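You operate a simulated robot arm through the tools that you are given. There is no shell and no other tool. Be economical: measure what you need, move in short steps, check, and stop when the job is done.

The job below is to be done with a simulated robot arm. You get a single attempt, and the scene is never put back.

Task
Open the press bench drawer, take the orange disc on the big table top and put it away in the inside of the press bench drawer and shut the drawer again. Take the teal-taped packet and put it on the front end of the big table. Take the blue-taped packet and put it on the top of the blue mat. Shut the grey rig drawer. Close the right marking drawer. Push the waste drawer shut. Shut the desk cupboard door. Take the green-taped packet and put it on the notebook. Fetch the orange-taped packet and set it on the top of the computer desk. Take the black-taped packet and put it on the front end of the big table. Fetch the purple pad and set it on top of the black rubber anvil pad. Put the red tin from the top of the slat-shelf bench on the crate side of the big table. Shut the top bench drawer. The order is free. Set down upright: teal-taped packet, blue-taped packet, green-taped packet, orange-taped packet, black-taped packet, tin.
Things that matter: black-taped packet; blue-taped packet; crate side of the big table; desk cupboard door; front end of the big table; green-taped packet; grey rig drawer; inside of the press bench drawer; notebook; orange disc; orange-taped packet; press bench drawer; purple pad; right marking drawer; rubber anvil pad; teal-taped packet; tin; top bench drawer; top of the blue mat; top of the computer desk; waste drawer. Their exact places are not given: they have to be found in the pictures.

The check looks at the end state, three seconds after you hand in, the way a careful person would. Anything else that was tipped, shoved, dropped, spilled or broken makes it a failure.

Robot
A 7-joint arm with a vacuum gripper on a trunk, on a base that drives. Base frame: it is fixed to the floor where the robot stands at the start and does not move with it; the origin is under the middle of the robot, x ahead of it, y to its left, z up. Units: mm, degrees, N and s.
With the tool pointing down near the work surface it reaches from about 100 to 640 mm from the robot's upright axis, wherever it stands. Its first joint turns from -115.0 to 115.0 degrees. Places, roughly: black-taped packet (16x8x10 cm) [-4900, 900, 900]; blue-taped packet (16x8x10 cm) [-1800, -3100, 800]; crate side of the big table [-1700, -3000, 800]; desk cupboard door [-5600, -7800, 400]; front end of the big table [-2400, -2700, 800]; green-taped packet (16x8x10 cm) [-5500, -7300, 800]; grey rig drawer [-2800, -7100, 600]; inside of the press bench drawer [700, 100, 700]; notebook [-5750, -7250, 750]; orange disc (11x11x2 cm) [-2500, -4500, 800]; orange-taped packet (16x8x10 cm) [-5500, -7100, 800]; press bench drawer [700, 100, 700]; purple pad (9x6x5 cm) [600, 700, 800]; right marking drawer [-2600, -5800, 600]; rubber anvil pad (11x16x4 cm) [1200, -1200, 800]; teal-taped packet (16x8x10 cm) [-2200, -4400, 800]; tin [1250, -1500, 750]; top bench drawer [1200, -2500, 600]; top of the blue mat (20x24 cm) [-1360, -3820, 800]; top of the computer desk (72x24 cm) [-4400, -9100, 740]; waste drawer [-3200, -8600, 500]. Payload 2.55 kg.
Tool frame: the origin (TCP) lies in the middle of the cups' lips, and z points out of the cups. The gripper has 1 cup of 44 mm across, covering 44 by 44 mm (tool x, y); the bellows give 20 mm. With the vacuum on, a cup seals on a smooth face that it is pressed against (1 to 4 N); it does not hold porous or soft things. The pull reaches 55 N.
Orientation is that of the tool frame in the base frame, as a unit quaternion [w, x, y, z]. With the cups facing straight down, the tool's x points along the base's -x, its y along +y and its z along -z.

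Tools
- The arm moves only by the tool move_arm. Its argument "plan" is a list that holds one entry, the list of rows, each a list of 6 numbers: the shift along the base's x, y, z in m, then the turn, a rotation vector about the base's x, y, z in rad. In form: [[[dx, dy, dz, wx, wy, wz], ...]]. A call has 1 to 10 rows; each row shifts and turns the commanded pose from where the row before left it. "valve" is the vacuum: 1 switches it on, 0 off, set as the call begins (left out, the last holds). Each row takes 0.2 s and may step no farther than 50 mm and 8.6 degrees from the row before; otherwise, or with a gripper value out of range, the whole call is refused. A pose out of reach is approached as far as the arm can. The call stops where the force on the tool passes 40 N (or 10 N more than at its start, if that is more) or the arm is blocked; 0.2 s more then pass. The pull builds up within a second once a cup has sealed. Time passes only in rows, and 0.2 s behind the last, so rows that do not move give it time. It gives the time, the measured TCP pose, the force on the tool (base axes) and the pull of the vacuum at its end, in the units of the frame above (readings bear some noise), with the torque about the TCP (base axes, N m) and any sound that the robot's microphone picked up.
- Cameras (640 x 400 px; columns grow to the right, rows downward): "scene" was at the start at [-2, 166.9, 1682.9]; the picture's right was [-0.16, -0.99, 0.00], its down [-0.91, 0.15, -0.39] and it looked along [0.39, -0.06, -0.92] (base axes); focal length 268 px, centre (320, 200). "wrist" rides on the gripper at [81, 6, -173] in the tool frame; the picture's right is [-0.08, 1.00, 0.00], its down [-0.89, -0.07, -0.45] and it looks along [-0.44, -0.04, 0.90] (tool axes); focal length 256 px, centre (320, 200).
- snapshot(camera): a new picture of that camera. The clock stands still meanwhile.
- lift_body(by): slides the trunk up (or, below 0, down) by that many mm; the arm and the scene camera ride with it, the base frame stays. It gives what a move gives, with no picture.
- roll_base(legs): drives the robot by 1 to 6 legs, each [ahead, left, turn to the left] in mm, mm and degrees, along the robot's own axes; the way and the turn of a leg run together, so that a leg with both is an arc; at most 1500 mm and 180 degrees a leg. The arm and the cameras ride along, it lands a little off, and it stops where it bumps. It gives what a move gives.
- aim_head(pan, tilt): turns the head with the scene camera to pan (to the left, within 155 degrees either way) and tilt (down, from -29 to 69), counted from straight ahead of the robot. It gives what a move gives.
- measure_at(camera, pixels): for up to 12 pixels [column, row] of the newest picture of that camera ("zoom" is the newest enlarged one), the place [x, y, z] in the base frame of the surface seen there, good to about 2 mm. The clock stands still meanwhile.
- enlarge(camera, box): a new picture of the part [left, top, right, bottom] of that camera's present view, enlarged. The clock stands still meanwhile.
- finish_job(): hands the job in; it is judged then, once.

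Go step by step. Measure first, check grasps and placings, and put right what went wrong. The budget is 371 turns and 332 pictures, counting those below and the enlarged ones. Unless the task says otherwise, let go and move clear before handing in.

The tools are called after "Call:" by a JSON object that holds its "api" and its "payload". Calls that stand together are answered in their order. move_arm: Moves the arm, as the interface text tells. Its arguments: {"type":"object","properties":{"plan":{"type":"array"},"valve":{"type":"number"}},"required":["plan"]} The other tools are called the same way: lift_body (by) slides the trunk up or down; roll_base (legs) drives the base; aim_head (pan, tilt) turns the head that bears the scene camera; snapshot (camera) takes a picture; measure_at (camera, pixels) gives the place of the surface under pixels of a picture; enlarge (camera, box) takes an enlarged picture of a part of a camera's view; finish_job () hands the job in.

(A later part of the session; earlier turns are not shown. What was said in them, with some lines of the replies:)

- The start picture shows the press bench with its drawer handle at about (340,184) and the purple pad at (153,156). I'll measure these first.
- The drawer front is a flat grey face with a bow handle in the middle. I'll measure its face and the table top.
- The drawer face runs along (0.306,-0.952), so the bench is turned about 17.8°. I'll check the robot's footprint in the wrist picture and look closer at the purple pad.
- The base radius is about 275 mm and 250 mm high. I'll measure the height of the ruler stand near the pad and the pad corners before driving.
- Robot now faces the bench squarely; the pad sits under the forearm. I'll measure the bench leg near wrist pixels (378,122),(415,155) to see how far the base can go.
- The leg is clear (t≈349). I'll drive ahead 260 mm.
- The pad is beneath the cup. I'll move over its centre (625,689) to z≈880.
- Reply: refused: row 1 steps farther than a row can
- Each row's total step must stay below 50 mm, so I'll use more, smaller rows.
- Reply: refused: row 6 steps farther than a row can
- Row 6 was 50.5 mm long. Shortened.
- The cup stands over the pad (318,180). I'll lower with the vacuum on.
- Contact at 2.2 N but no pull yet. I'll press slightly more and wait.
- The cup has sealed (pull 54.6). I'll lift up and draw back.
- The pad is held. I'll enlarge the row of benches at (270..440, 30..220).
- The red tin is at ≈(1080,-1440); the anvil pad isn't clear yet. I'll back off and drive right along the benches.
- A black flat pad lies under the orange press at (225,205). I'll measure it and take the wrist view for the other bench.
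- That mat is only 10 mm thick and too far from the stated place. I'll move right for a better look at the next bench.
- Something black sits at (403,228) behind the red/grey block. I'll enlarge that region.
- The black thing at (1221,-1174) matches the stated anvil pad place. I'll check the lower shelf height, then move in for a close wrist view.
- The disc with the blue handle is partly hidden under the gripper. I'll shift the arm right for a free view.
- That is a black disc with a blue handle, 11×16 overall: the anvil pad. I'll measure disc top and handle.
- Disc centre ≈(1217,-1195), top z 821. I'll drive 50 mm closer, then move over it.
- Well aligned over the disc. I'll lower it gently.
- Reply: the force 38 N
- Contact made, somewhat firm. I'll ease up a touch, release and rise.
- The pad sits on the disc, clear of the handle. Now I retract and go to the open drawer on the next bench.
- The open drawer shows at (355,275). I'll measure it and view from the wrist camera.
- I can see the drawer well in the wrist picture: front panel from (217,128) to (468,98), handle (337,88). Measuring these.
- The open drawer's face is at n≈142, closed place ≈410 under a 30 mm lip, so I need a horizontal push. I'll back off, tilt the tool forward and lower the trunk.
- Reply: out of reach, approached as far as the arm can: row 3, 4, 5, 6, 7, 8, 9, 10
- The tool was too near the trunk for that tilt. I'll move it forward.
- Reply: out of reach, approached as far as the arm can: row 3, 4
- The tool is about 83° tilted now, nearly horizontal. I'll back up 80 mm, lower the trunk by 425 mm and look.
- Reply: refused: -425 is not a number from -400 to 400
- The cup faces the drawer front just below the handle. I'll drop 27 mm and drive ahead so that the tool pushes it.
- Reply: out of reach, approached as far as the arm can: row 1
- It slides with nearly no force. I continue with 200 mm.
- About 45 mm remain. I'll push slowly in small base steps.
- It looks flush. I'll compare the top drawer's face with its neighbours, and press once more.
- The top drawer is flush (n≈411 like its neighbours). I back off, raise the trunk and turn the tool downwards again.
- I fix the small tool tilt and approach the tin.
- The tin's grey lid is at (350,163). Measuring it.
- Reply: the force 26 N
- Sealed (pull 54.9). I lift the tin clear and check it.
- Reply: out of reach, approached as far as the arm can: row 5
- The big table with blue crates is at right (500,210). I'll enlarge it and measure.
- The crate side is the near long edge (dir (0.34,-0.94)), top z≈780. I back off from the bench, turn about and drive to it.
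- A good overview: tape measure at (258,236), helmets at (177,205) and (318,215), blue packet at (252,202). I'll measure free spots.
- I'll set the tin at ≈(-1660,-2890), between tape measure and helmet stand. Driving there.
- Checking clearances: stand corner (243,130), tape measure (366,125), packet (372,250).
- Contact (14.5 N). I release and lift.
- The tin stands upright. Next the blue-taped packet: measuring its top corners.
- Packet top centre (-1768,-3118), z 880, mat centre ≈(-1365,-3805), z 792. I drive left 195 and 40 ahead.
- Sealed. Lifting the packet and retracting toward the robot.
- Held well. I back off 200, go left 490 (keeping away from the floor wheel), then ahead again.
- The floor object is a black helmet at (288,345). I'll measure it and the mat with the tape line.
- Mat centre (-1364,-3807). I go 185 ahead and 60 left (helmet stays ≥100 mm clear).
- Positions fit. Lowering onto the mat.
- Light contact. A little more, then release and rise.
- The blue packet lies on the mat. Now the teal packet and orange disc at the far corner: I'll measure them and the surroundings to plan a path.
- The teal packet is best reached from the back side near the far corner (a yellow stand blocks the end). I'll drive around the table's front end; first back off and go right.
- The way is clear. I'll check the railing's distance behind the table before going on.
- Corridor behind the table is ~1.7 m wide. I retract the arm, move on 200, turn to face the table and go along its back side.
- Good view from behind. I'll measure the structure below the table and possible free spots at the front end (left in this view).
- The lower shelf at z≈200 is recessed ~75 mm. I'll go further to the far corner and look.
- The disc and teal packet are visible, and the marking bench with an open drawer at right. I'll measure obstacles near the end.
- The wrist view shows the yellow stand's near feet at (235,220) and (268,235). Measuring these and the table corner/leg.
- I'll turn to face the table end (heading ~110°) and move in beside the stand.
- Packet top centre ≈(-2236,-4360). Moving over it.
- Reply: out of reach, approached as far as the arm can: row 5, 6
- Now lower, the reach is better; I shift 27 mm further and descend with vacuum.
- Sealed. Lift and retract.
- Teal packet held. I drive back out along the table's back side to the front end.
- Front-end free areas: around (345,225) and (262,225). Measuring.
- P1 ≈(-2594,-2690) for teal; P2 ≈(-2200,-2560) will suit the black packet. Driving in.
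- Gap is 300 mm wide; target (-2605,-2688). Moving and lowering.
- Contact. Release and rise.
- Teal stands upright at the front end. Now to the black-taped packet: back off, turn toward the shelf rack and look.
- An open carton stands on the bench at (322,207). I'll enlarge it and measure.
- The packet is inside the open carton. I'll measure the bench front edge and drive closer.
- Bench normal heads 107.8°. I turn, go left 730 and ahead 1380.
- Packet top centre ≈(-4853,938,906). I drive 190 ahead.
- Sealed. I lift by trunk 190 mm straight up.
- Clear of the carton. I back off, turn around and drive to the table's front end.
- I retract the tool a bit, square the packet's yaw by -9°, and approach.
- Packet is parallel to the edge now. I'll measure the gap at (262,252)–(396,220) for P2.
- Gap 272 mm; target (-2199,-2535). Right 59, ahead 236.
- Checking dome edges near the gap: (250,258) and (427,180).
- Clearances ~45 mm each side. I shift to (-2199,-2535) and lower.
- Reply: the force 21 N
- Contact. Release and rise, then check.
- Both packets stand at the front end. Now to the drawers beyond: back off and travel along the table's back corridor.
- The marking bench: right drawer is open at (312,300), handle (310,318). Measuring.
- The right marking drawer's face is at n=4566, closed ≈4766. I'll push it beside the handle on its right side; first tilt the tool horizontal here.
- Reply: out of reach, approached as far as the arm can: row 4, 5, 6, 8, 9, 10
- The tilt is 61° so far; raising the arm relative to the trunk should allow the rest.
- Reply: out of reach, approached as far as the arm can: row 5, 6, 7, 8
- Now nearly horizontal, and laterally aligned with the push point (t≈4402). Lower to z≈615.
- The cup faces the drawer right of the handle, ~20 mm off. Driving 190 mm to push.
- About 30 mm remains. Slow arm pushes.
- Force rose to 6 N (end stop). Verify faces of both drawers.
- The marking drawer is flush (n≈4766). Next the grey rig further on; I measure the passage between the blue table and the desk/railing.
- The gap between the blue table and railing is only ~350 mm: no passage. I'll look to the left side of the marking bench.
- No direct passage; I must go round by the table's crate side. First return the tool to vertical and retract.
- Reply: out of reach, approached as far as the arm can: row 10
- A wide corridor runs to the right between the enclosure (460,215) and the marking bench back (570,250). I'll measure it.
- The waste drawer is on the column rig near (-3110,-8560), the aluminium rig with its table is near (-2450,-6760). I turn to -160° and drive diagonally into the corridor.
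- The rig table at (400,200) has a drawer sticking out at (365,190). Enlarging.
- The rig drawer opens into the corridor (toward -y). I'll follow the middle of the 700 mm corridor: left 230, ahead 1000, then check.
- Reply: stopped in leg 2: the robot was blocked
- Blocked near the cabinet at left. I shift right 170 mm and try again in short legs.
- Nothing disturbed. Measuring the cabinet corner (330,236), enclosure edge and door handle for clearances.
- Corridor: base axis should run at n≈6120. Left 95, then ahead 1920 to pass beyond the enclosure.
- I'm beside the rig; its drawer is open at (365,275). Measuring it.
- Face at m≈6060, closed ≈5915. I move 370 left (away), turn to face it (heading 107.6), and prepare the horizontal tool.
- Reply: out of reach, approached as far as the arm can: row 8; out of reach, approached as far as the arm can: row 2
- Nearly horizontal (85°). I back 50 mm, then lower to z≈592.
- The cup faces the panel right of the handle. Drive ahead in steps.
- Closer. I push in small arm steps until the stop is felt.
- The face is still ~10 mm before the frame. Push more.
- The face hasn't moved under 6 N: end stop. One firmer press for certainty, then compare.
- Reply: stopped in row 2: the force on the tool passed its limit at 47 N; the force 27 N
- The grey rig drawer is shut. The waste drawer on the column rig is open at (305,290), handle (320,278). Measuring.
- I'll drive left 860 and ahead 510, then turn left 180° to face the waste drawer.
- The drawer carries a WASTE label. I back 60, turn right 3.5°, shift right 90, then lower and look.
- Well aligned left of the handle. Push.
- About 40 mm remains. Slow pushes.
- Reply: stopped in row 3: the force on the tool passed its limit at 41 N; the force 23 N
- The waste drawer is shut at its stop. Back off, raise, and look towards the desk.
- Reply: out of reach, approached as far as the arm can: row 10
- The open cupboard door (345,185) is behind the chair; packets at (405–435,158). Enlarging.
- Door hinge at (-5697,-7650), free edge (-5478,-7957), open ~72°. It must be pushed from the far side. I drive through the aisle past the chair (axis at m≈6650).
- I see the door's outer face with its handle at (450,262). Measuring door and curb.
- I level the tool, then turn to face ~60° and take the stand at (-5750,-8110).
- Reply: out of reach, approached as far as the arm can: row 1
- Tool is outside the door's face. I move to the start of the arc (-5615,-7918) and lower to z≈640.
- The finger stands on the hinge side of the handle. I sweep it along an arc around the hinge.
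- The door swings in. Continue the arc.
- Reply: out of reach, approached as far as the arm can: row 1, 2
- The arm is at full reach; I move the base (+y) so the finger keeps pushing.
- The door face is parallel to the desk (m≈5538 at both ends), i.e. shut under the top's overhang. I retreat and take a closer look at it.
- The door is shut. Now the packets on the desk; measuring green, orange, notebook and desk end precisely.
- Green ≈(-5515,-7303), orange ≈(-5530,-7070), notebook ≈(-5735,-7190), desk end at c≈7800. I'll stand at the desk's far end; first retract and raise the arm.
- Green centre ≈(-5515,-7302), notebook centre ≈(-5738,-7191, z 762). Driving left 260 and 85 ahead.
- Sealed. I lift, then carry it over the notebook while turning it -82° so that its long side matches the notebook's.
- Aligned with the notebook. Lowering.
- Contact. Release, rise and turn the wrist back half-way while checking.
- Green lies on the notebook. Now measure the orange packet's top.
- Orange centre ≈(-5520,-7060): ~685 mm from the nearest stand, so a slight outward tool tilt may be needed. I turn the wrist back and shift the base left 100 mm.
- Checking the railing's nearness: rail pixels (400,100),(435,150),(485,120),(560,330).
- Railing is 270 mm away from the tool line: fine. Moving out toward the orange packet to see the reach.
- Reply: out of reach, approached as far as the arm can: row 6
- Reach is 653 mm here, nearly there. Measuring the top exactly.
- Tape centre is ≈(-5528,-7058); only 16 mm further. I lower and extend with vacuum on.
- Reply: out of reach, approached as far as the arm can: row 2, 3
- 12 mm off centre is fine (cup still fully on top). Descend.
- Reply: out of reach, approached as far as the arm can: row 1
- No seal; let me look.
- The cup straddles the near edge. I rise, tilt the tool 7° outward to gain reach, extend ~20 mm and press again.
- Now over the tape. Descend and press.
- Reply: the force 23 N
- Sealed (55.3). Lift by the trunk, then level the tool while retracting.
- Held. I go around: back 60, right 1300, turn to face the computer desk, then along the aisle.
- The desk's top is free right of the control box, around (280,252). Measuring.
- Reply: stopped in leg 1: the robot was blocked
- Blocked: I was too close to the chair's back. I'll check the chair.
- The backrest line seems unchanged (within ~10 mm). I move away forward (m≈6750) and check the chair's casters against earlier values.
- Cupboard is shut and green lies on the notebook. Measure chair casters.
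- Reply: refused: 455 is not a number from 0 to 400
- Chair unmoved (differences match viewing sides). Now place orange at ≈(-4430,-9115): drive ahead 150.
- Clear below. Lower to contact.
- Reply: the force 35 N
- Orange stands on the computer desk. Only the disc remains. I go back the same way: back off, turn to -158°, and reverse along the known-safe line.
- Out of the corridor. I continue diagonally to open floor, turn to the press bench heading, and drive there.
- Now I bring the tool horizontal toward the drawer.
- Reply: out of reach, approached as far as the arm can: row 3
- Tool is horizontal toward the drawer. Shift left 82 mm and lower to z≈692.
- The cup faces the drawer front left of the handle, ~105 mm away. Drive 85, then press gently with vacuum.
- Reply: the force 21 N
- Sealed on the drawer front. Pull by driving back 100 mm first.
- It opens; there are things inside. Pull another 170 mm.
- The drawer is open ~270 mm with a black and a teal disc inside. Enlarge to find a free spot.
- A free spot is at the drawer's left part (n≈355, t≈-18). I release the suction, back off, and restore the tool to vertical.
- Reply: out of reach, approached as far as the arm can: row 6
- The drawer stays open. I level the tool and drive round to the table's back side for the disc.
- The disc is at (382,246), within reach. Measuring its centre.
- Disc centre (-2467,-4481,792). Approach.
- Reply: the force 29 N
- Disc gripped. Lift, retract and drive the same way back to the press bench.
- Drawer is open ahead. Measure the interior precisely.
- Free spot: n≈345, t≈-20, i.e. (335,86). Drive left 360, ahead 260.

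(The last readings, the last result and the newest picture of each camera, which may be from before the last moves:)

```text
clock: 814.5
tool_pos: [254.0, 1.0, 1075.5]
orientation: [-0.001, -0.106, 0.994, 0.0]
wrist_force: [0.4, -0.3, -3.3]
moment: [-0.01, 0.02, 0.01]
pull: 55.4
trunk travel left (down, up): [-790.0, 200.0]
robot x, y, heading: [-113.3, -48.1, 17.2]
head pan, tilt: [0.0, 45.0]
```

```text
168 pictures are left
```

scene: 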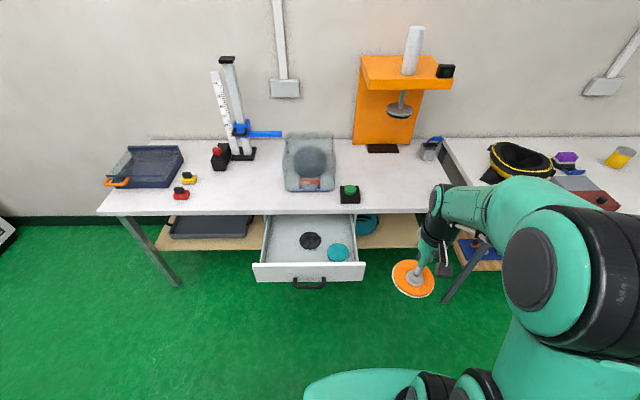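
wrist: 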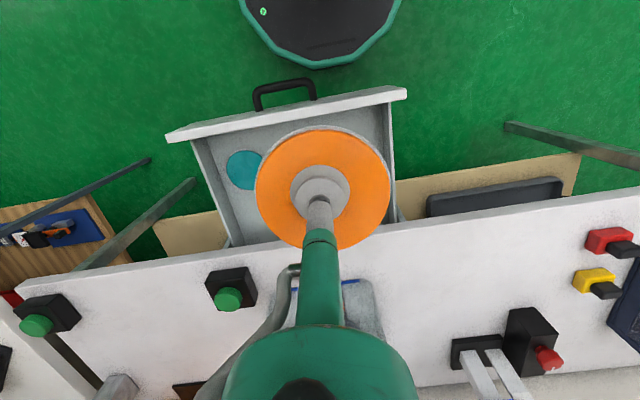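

Call:
{"api": "move_arm", "payload": {"plan": [[[0.0269, 0.0285, 0, 0, 0, 0], [0.0269, 0.0285, 0, 0, 0, 0], [0.0269, 0.0285, 0, 0, 0, 0], [0, 0, -0.045, 0, 0, 0], [0, 0, -0.045, 0, 0, 0], [0, 0, -0.045, 0, 0, 0], [0, 0, 0, 0, 0, 0]]]}}

Call:
{"api": "lift_body", "payload": {"by": -120}}

Call:
{"api": "snapshot", "payload": {"camera": "wrist"}}

Call:
{"api": "snapshot", "payload": {"camera": "scene"}}

```text
clock: 816.1
tool_pos: [335.0, 83.0, 939.3]
orientation: [0.001, -0.105, 0.994, 0.0]
wrist_force: [-0.1, -0.2, -1.5]
moment: [0.01, -0.01, -0.04]
pull: 54.8
trunk travel left (down, up): [-790.0, 200.0]
robot x, y, heading: [-114.2, -46.8, 17.4]
head pan, tilt: [0.0, 45.0]
```

```text
clock: 817.6
tool_pos: [336.3, 83.3, 819.1]
orientation: [0.001, -0.105, 0.994, 0.0]
wrist_force: [0.4, 0.4, -2.1]
moment: [0.03, -0.02, -0.02]
pull: 54.6
trunk travel left (down, up): [-670.0, 320.0]
robot x, y, heading: [-112.9, -43.8, 17.7]
head pan, tilt: [0.0, 45.0]
```

```text
167 pictures are left
```

wrist: 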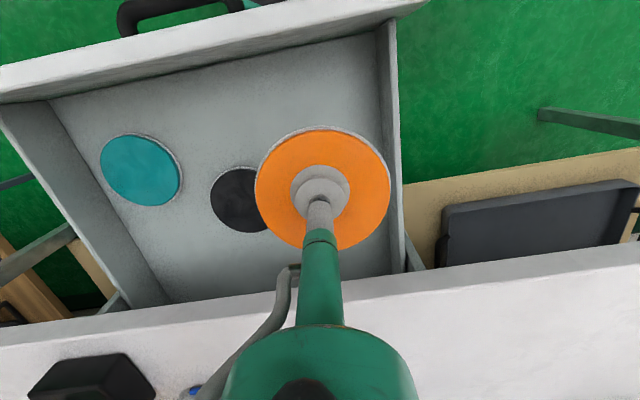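

```text
166 pictures are left
```

scene: 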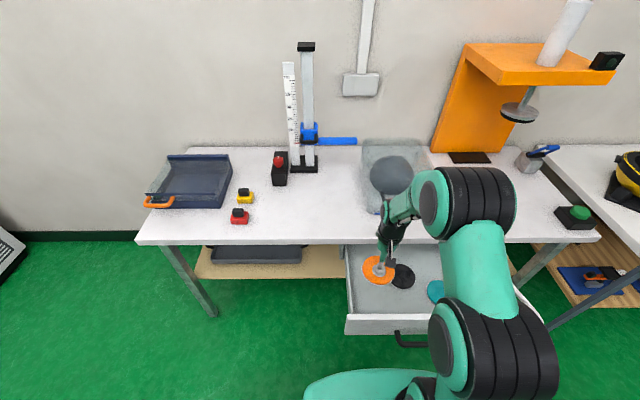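

Clearances look fine. Lowering the disc into the drawer.

Call:
{"api": "move_arm", "payload": {"plan": [[[0, 0, -0.04, 0, 0, 0], [0, 0, -0.04, 0, 0, 0], [0, 0, -0.04, 0, 0, 0], [0, 0, -0.02, 0, 0, 0], [0, 0, -0.01, 0, 0, 0], [0, 0, -0.005, 0, 0, 0], [0, 0, 0, 0, 0, 0]]]}}

```text
clock: 819.2
tool_pos: [336.9, 83.5, 664.0]
orientation: [0.002, -0.105, 0.994, 0.001]
wrist_force: [1.1, -0.1, 5.3]
moment: [-0.01, -0.1, -0.01]
pull: 54.7
trunk travel left (down, up): [-670.0, 320.0]
robot x, y, heading: [-112.2, -46.8, 17.3]
head pan, tilt: [0.0, 45.0]
```

Contact with the drawer floor. Release and rise.

Call:
{"api": "move_arm", "payload": {"plan": [[[0, 0, 0, 0, 0, 0], [0, 0, 0, 0, 0, 0], [0, 0, 0, 0, 0, 0], [0, 0, 0.01, 0, 0, 0], [0, 0, 0.03, 0, 0, 0], [0, 0, 0.045, 0, 0, 0], [0, 0, 0.045, 0, 0, 0], [0, 0, 0.045, 0, 0, 0]]], "valve": 0}}

Call:
{"api": "lift_body", "payload": {"by": 200}}

Call:
{"api": "snapshot", "payload": {"camera": "wrist"}}

```text
clock: 821.0
tool_pos: [336.9, 80.5, 838.8]
orientation: [0.0, -0.105, 0.994, 0.0]
wrist_force: [0.3, 0.7, 0.2]
moment: [-0.04, -0.01, 0.0]
pull: 0.1
trunk travel left (down, up): [-670.0, 320.0]
robot x, y, heading: [-111.7, -43.9, 17.5]
head pan, tilt: [0.0, 45.0]
```

```text
clock: 823.1
tool_pos: [337.5, 81.2, 1037.6]
orientation: [0.0, -0.107, 0.994, 0.0]
wrist_force: [0.1, 0.3, 0.5]
moment: [-0.01, 0.03, -0.03]
pull: 0.1
trunk travel left (down, up): [-870.0, 120.0]
robot x, y, heading: [-113.7, -45.2, 17.4]
head pan, tilt: [0.0, 45.0]
```

```text
165 pictures are left
```

wrist: 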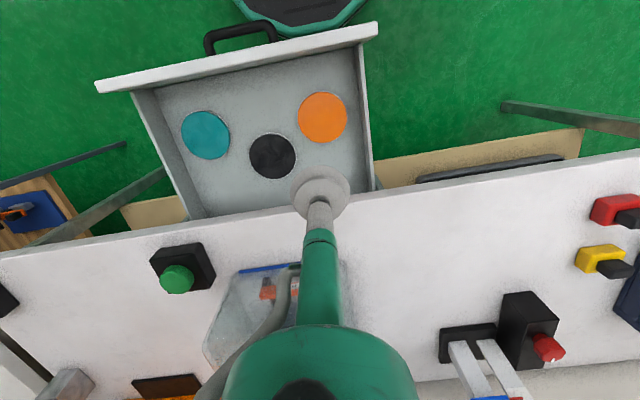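

The disc lies flat in the drawer. Now back off and bring the tool horizontal to push it shut.

Call:
{"api": "roll_base", "payload": {"legs": [[-430, 0, 0.4]]}}

Call:
{"api": "move_arm", "payload": {"plan": [[[0.0286, 0.009, 0.025, 0.0299, -0.0954, 0], [0.0286, 0.009, 0.025, 0.0299, -0.0954, 0], [0.0286, 0.009, 0.025, 0.0299, -0.0954, 0], [0.0286, 0.009, 0.025, 0.0299, -0.0954, 0], [0.0286, 0.009, 0.02, 0.0299, -0.0954, 0], [0.0286, 0.009, 0.015, 0.0299, -0.0954, 0], [0.0076, 0.0024, 0, 0.0428, -0.1364, 0], [0.0076, 0.0024, 0, 0.0428, -0.1364, 0], [0.0076, 0.0024, 0, 0.0428, -0.1364, 0], [0.0076, 0.0024, 0, 0.0428, -0.1364, 0]]]}}

Call:
{"api": "move_arm", "payload": {"plan": [[[0.003, 0.001, 0, 0.04, -0.128, 0], [0.003, 0.001, 0, 0.04, -0.128, 0], [0.003, 0.001, 0, 0.04, -0.128, 0], [0, 0, 0, 0, 0, 0]]]}}

```text
clock: 825.7
tool_pos: [-65.0, -46.7, 1038.1]
orientation: [0.001, -0.101, 0.995, 0.0]
wrist_force: [0.0, -0.7, -0.1]
moment: [-0.02, 0.01, -0.03]
pull: 0.0
trunk travel left (down, up): [-870.0, 120.0]
robot x, y, heading: [-517.8, -169.5, 16.5]
head pan, tilt: [0.0, 45.0]
```

```text
clock: 827.9
tool_pos: [134.8, 23.2, 1166.8]
orientation: [0.459, -0.098, 0.876, 0.112]
wrist_force: [0.0, -0.1, 0.3]
moment: [-0.01, 0.0, 0.01]
pull: 0.0
out of reach, approached as far as the arm can: row 9, 10
trunk travel left (down, up): [-870.0, 120.0]
robot x, y, heading: [-517.4, -173.0, 16.8]
head pan, tilt: [0.0, 45.0]
```

```text
clock: 828.9
tool_pos: [140.4, 28.5, 1164.3]
orientation: [0.544, -0.103, 0.819, 0.148]
wrist_force: [-0.4, -0.2, 0.5]
moment: [-0.02, -0.02, -0.02]
pull: 0.0
out of reach, approached as far as the arm can: row 1, 2, 3
trunk travel left (down, up): [-870.0, 120.0]
robot x, y, heading: [-513.3, -171.1, 16.6]
head pan, tilt: [0.0, 45.0]
```

Call:
{"api": "move_arm", "payload": {"plan": [[[0.0115, -0.0385, 0, 0, 0, 0], [0.0115, -0.0385, 0, 0, 0, 0], [0, 0, 0, 0.035, -0.115, -0.027], [0, 0, 0, 0.035, -0.115, -0.027], [0, 0, 0, 0.035, -0.115, -0.027], [0, 0, 0, 0, 0, 0]]]}}

```text
clock: 830.3
tool_pos: [172.5, -47.7, 1170.2]
orientation: [0.685, -0.064, 0.711, 0.149]
wrist_force: [-0.3, 0.2, -0.6]
moment: [0.0, -0.03, -0.02]
pull: 0.1
out of reach, approached as far as the arm can: row 5
trunk travel left (down, up): [-870.0, 120.0]
robot x, y, heading: [-518.8, -168.6, 16.7]
head pan, tilt: [0.0, 45.0]
```

Tool is horizontal. Shift left 90 mm, back 20, lower to z≈692 and push.

Call:
{"api": "roll_base", "payload": {"legs": [[-30, 90, 1.0]]}}

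Call:
{"api": "lift_body", "payload": {"by": -400}}

Call:
{"api": "lift_body", "payload": {"by": -78}}

Call:
{"api": "snapshot", "payload": {"camera": "scene"}}

Call:
{"api": "snapshot", "payload": {"camera": "wrist"}}

```text
clock: 831.5
tool_pos: [115.7, 40.1, 1170.2]
orientation: [0.683, -0.071, 0.711, 0.154]
wrist_force: [0.4, 0.1, -0.4]
moment: [-0.04, 0.03, -0.03]
pull: 0.0
trunk travel left (down, up): [-870.0, 120.0]
robot x, y, heading: [-569.2, -92.6, 17.8]
head pan, tilt: [0.0, 45.0]
```

```text
clock: 835.3
tool_pos: [115.7, 39.3, 767.8]
orientation: [0.683, -0.071, 0.711, 0.154]
wrist_force: [0.2, -0.1, 1.3]
moment: [0.0, 0.02, 0.0]
pull: 0.1
trunk travel left (down, up): [-470.0, 520.0]
robot x, y, heading: [-573.2, -93.0, 18.1]
head pan, tilt: [0.0, 45.0]
```

```text
clock: 836.4
tool_pos: [115.8, 40.3, 691.2]
orientation: [0.683, -0.071, 0.711, 0.155]
wrist_force: [0.4, -1.1, -0.1]
moment: [-0.01, -0.02, 0.0]
pull: 0.1
trunk travel left (down, up): [-392.0, 598.0]
robot x, y, heading: [-573.3, -94.9, 17.8]
head pan, tilt: [0.0, 45.0]
```

```text
164 pictures are left
```

scene: 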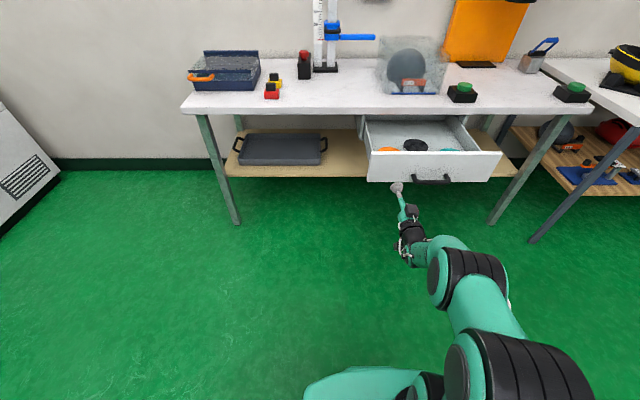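

```text
163 pictures are left
```

wrist: 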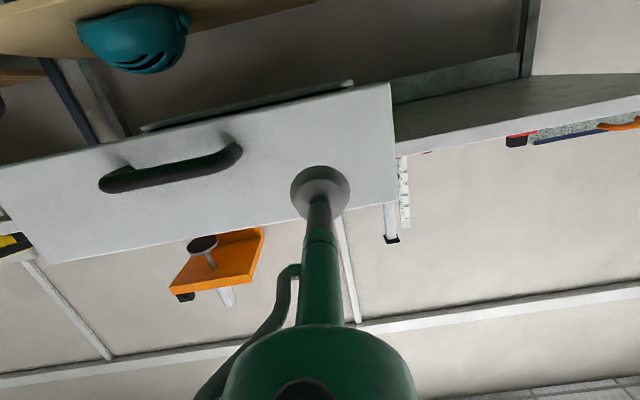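

Aligned. Push in gentle legs: 100 + 100 + 100.

Call:
{"api": "roll_base", "payload": {"legs": [[100, 0, 0], [80, 0, 0], [80, 0, 0]]}}

Call:
{"api": "snapshot", "payload": {"camera": "scene"}}

```text
clock: 838.9
tool_pos: [363.4, 119.0, 690.9]
orientation: [0.683, -0.072, 0.711, 0.154]
wrist_force: [-0.4, 0.2, -0.6]
moment: [0.0, 0.02, -0.01]
pull: 0.0
trunk travel left (down, up): [-392.0, 598.0]
robot x, y, heading: [-322.7, -16.5, 17.4]
head pan, tilt: [0.0, 45.0]
```

```text
162 pictures are left
```

scene: 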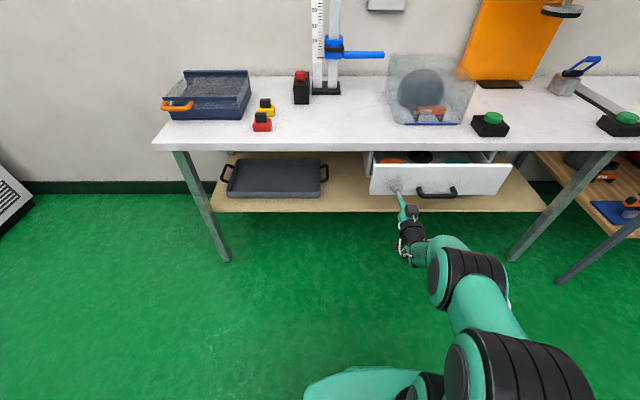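

About 100 mm remain.

Call:
{"api": "roll_base", "payload": {"legs": [[80, 0, 0]]}}

Call:
{"api": "move_arm", "payload": {"plan": [[[0.0057, 0.0018, 0, 0, 0, 0], [0.0057, 0.0018, 0, 0, 0, 0], [0.0057, 0.0018, 0, 0, 0, 0], [0, 0, 0, 0, 0, 0]]]}}

```text
clock: 840.0
tool_pos: [441.4, 142.3, 690.5]
orientation: [0.682, -0.071, 0.711, 0.155]
wrist_force: [-0.1, 0.0, -0.5]
moment: [0.02, 0.04, -0.01]
pull: 0.2
trunk travel left (down, up): [-392.0, 598.0]
robot x, y, heading: [-245.2, 4.1, 17.9]
head pan, tilt: [0.0, 45.0]
```

```text
clock: 841.0
tool_pos: [458.1, 148.8, 690.7]
orientation: [0.683, -0.072, 0.711, 0.155]
wrist_force: [-0.1, -0.3, -0.7]
moment: [-0.02, -0.01, 0.0]
pull: 0.0
trunk travel left (down, up): [-392.0, 598.0]
robot x, y, heading: [-249.3, 8.2, 17.9]
head pan, tilt: [0.0, 45.0]
```

Call:
{"api": "move_arm", "payload": {"plan": [[[0.0057, 0.0018, 0, 0, 0, 0], [0.0057, 0.0018, 0, 0, 0, 0], [0.0038, 0.0012, 0, 0, 0, 0], [0, 0, 0, 0, 0, 0]]]}}

Call:
{"api": "enlarge", "payload": {"camera": "scene", "box": [340, 100, 560, 220]}}

Call:
{"api": "measure_at", "payload": {"camera": "zoom", "pixels": [[100, 210], [400, 200], [450, 170], [60, 190], [250, 180]]}}

```text
clock: 842.0
tool_pos: [471.1, 152.4, 690.5]
orientation: [0.682, -0.071, 0.711, 0.155]
wrist_force: [-3.3, -1.5, -1.6]
moment: [0.04, -0.04, 0.02]
pull: 0.1
trunk travel left (down, up): [-392.0, 598.0]
robot x, y, heading: [-246.8, 10.2, 17.7]
head pan, tilt: [0.0, 45.0]
```

```text
2.91 times, centred on (450, 160) of scene
```

zoom: 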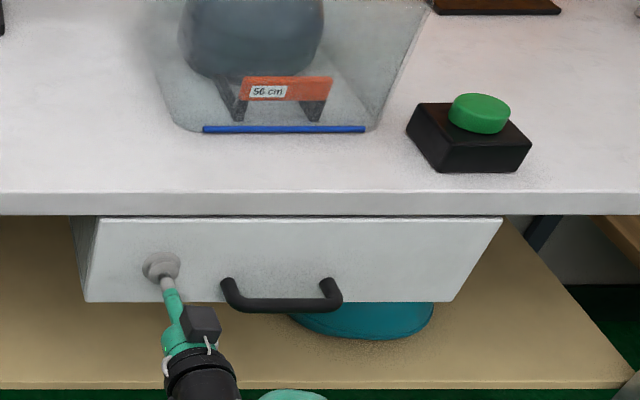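

```text
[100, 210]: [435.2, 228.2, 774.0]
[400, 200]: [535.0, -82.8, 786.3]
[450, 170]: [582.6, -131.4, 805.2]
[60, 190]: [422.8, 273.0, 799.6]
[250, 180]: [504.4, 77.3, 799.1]
```

Call:
{"api": "move_arm", "payload": {"plan": [[[0.0038, 0.0012, 0, 0, 0, 0], [0.0038, 0.0012, 0, 0, 0, 0], [0, 0, 0, 0, 0, 0]]]}}

Call:
{"api": "enlarge", "payload": {"camera": "scene", "box": [340, 100, 560, 220]}}

Call:
{"api": "measure_at", "payload": {"camera": "zoom", "pixels": [[120, 250], [440, 250], [120, 290], [400, 280]]}}

```text
clock: 842.8
tool_pos: [478.4, 156.0, 691.9]
orientation: [0.683, -0.07, 0.711, 0.154]
wrist_force: [-7.7, 0.7, -0.1]
moment: [-0.01, -0.01, -0.09]
pull: 0.0
trunk travel left (down, up): [-392.0, 598.0]
robot x, y, heading: [-247.9, 9.9, 17.8]
head pan, tilt: [0.0, 45.0]
```

```text
2.91 times, centred on (450, 160) of scene
```

zoom: 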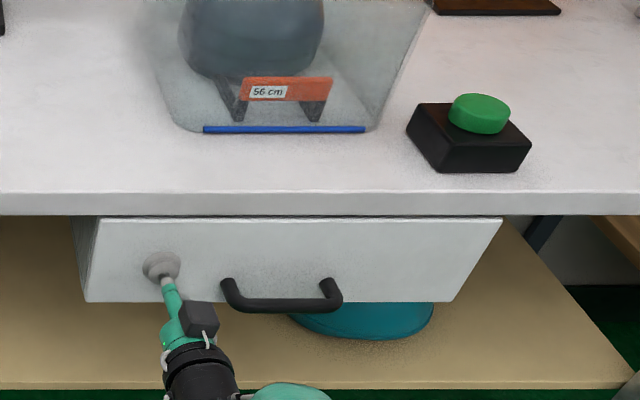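

```text
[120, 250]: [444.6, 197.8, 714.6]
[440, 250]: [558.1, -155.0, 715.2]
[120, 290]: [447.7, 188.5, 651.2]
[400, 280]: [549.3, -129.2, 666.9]
```

The drawer face is back at n≈484, its original shut position. I back clear and take one last look.

Call:
{"api": "roll_base", "payload": {"legs": [[-350, 0, 0]]}}

Call:
{"api": "lift_body", "payload": {"by": 400}}

Call:
{"api": "aim_head", "payload": {"pan": -40, "tilt": 25}}

Call:
{"api": "snapshot", "payload": {"camera": "scene"}}

Call:
{"api": "enlarge", "payload": {"camera": "scene", "box": [240, 60, 560, 260]}}

```text
clock: 845.0
tool_pos: [158.8, 51.3, 690.8]
orientation: [0.682, -0.071, 0.711, 0.155]
wrist_force: [0.0, -0.5, 0.9]
moment: [0.04, 0.03, 0.0]
pull: 0.1
trunk travel left (down, up): [-392.0, 598.0]
robot x, y, heading: [-565.5, -92.6, 17.4]
head pan, tilt: [0.0, 45.0]
```

```text
clock: 848.8
tool_pos: [159.1, 52.0, 1089.3]
orientation: [0.683, -0.069, 0.711, 0.153]
wrist_force: [-0.8, 0.1, -1.0]
moment: [-0.01, -0.01, -0.02]
pull: 0.0
trunk travel left (down, up): [-792.0, 198.0]
robot x, y, heading: [-569.1, -95.9, 17.7]
head pan, tilt: [0.0, 45.0]
```

```text
clock: 849.9
tool_pos: [158.6, 51.6, 1092.1]
orientation: [0.683, -0.071, 0.711, 0.153]
wrist_force: [-0.2, -0.3, -0.9]
moment: [-0.04, -0.01, 0.02]
pull: 0.0
trunk travel left (down, up): [-792.0, 198.0]
robot x, y, heading: [-566.8, -92.6, 17.7]
head pan, tilt: [-40.0, 25.0]
```

```text
159 pictures are left
```

scene: 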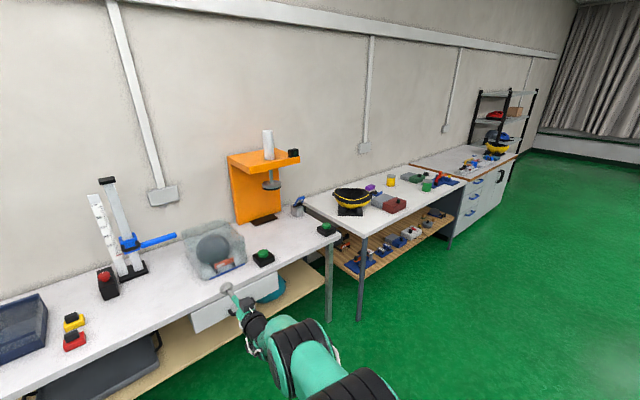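

```text
2.00 times, centred on (400, 160) of scene
```

zoom: 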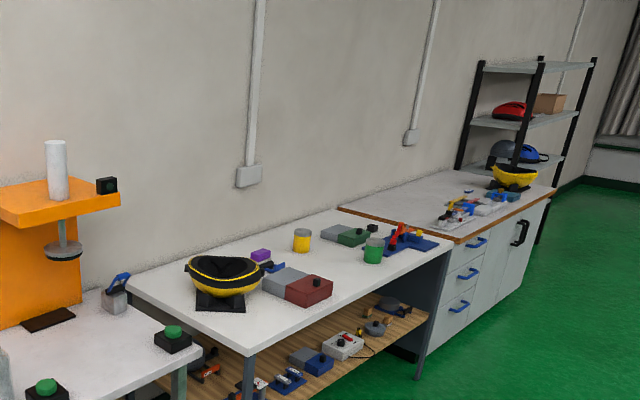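

The last picture shows the top bench drawer shut, the purple pad on the anvil pad and the press drawer closed; the gripper is clear, so I hand in.

Call:
{"api": "finish_job", "payload": {}}

```text
The job is handed in.
```

I did all thirteen parts of the job, let go of everything, moved the arm clear and handed in; I don't have the check's result.

Two things that could matter to the check: the base stopped against the cabinet beside the mesh enclosure, and later right beside the desk chair. Pictures and measurements afterwards showed no movement of either.
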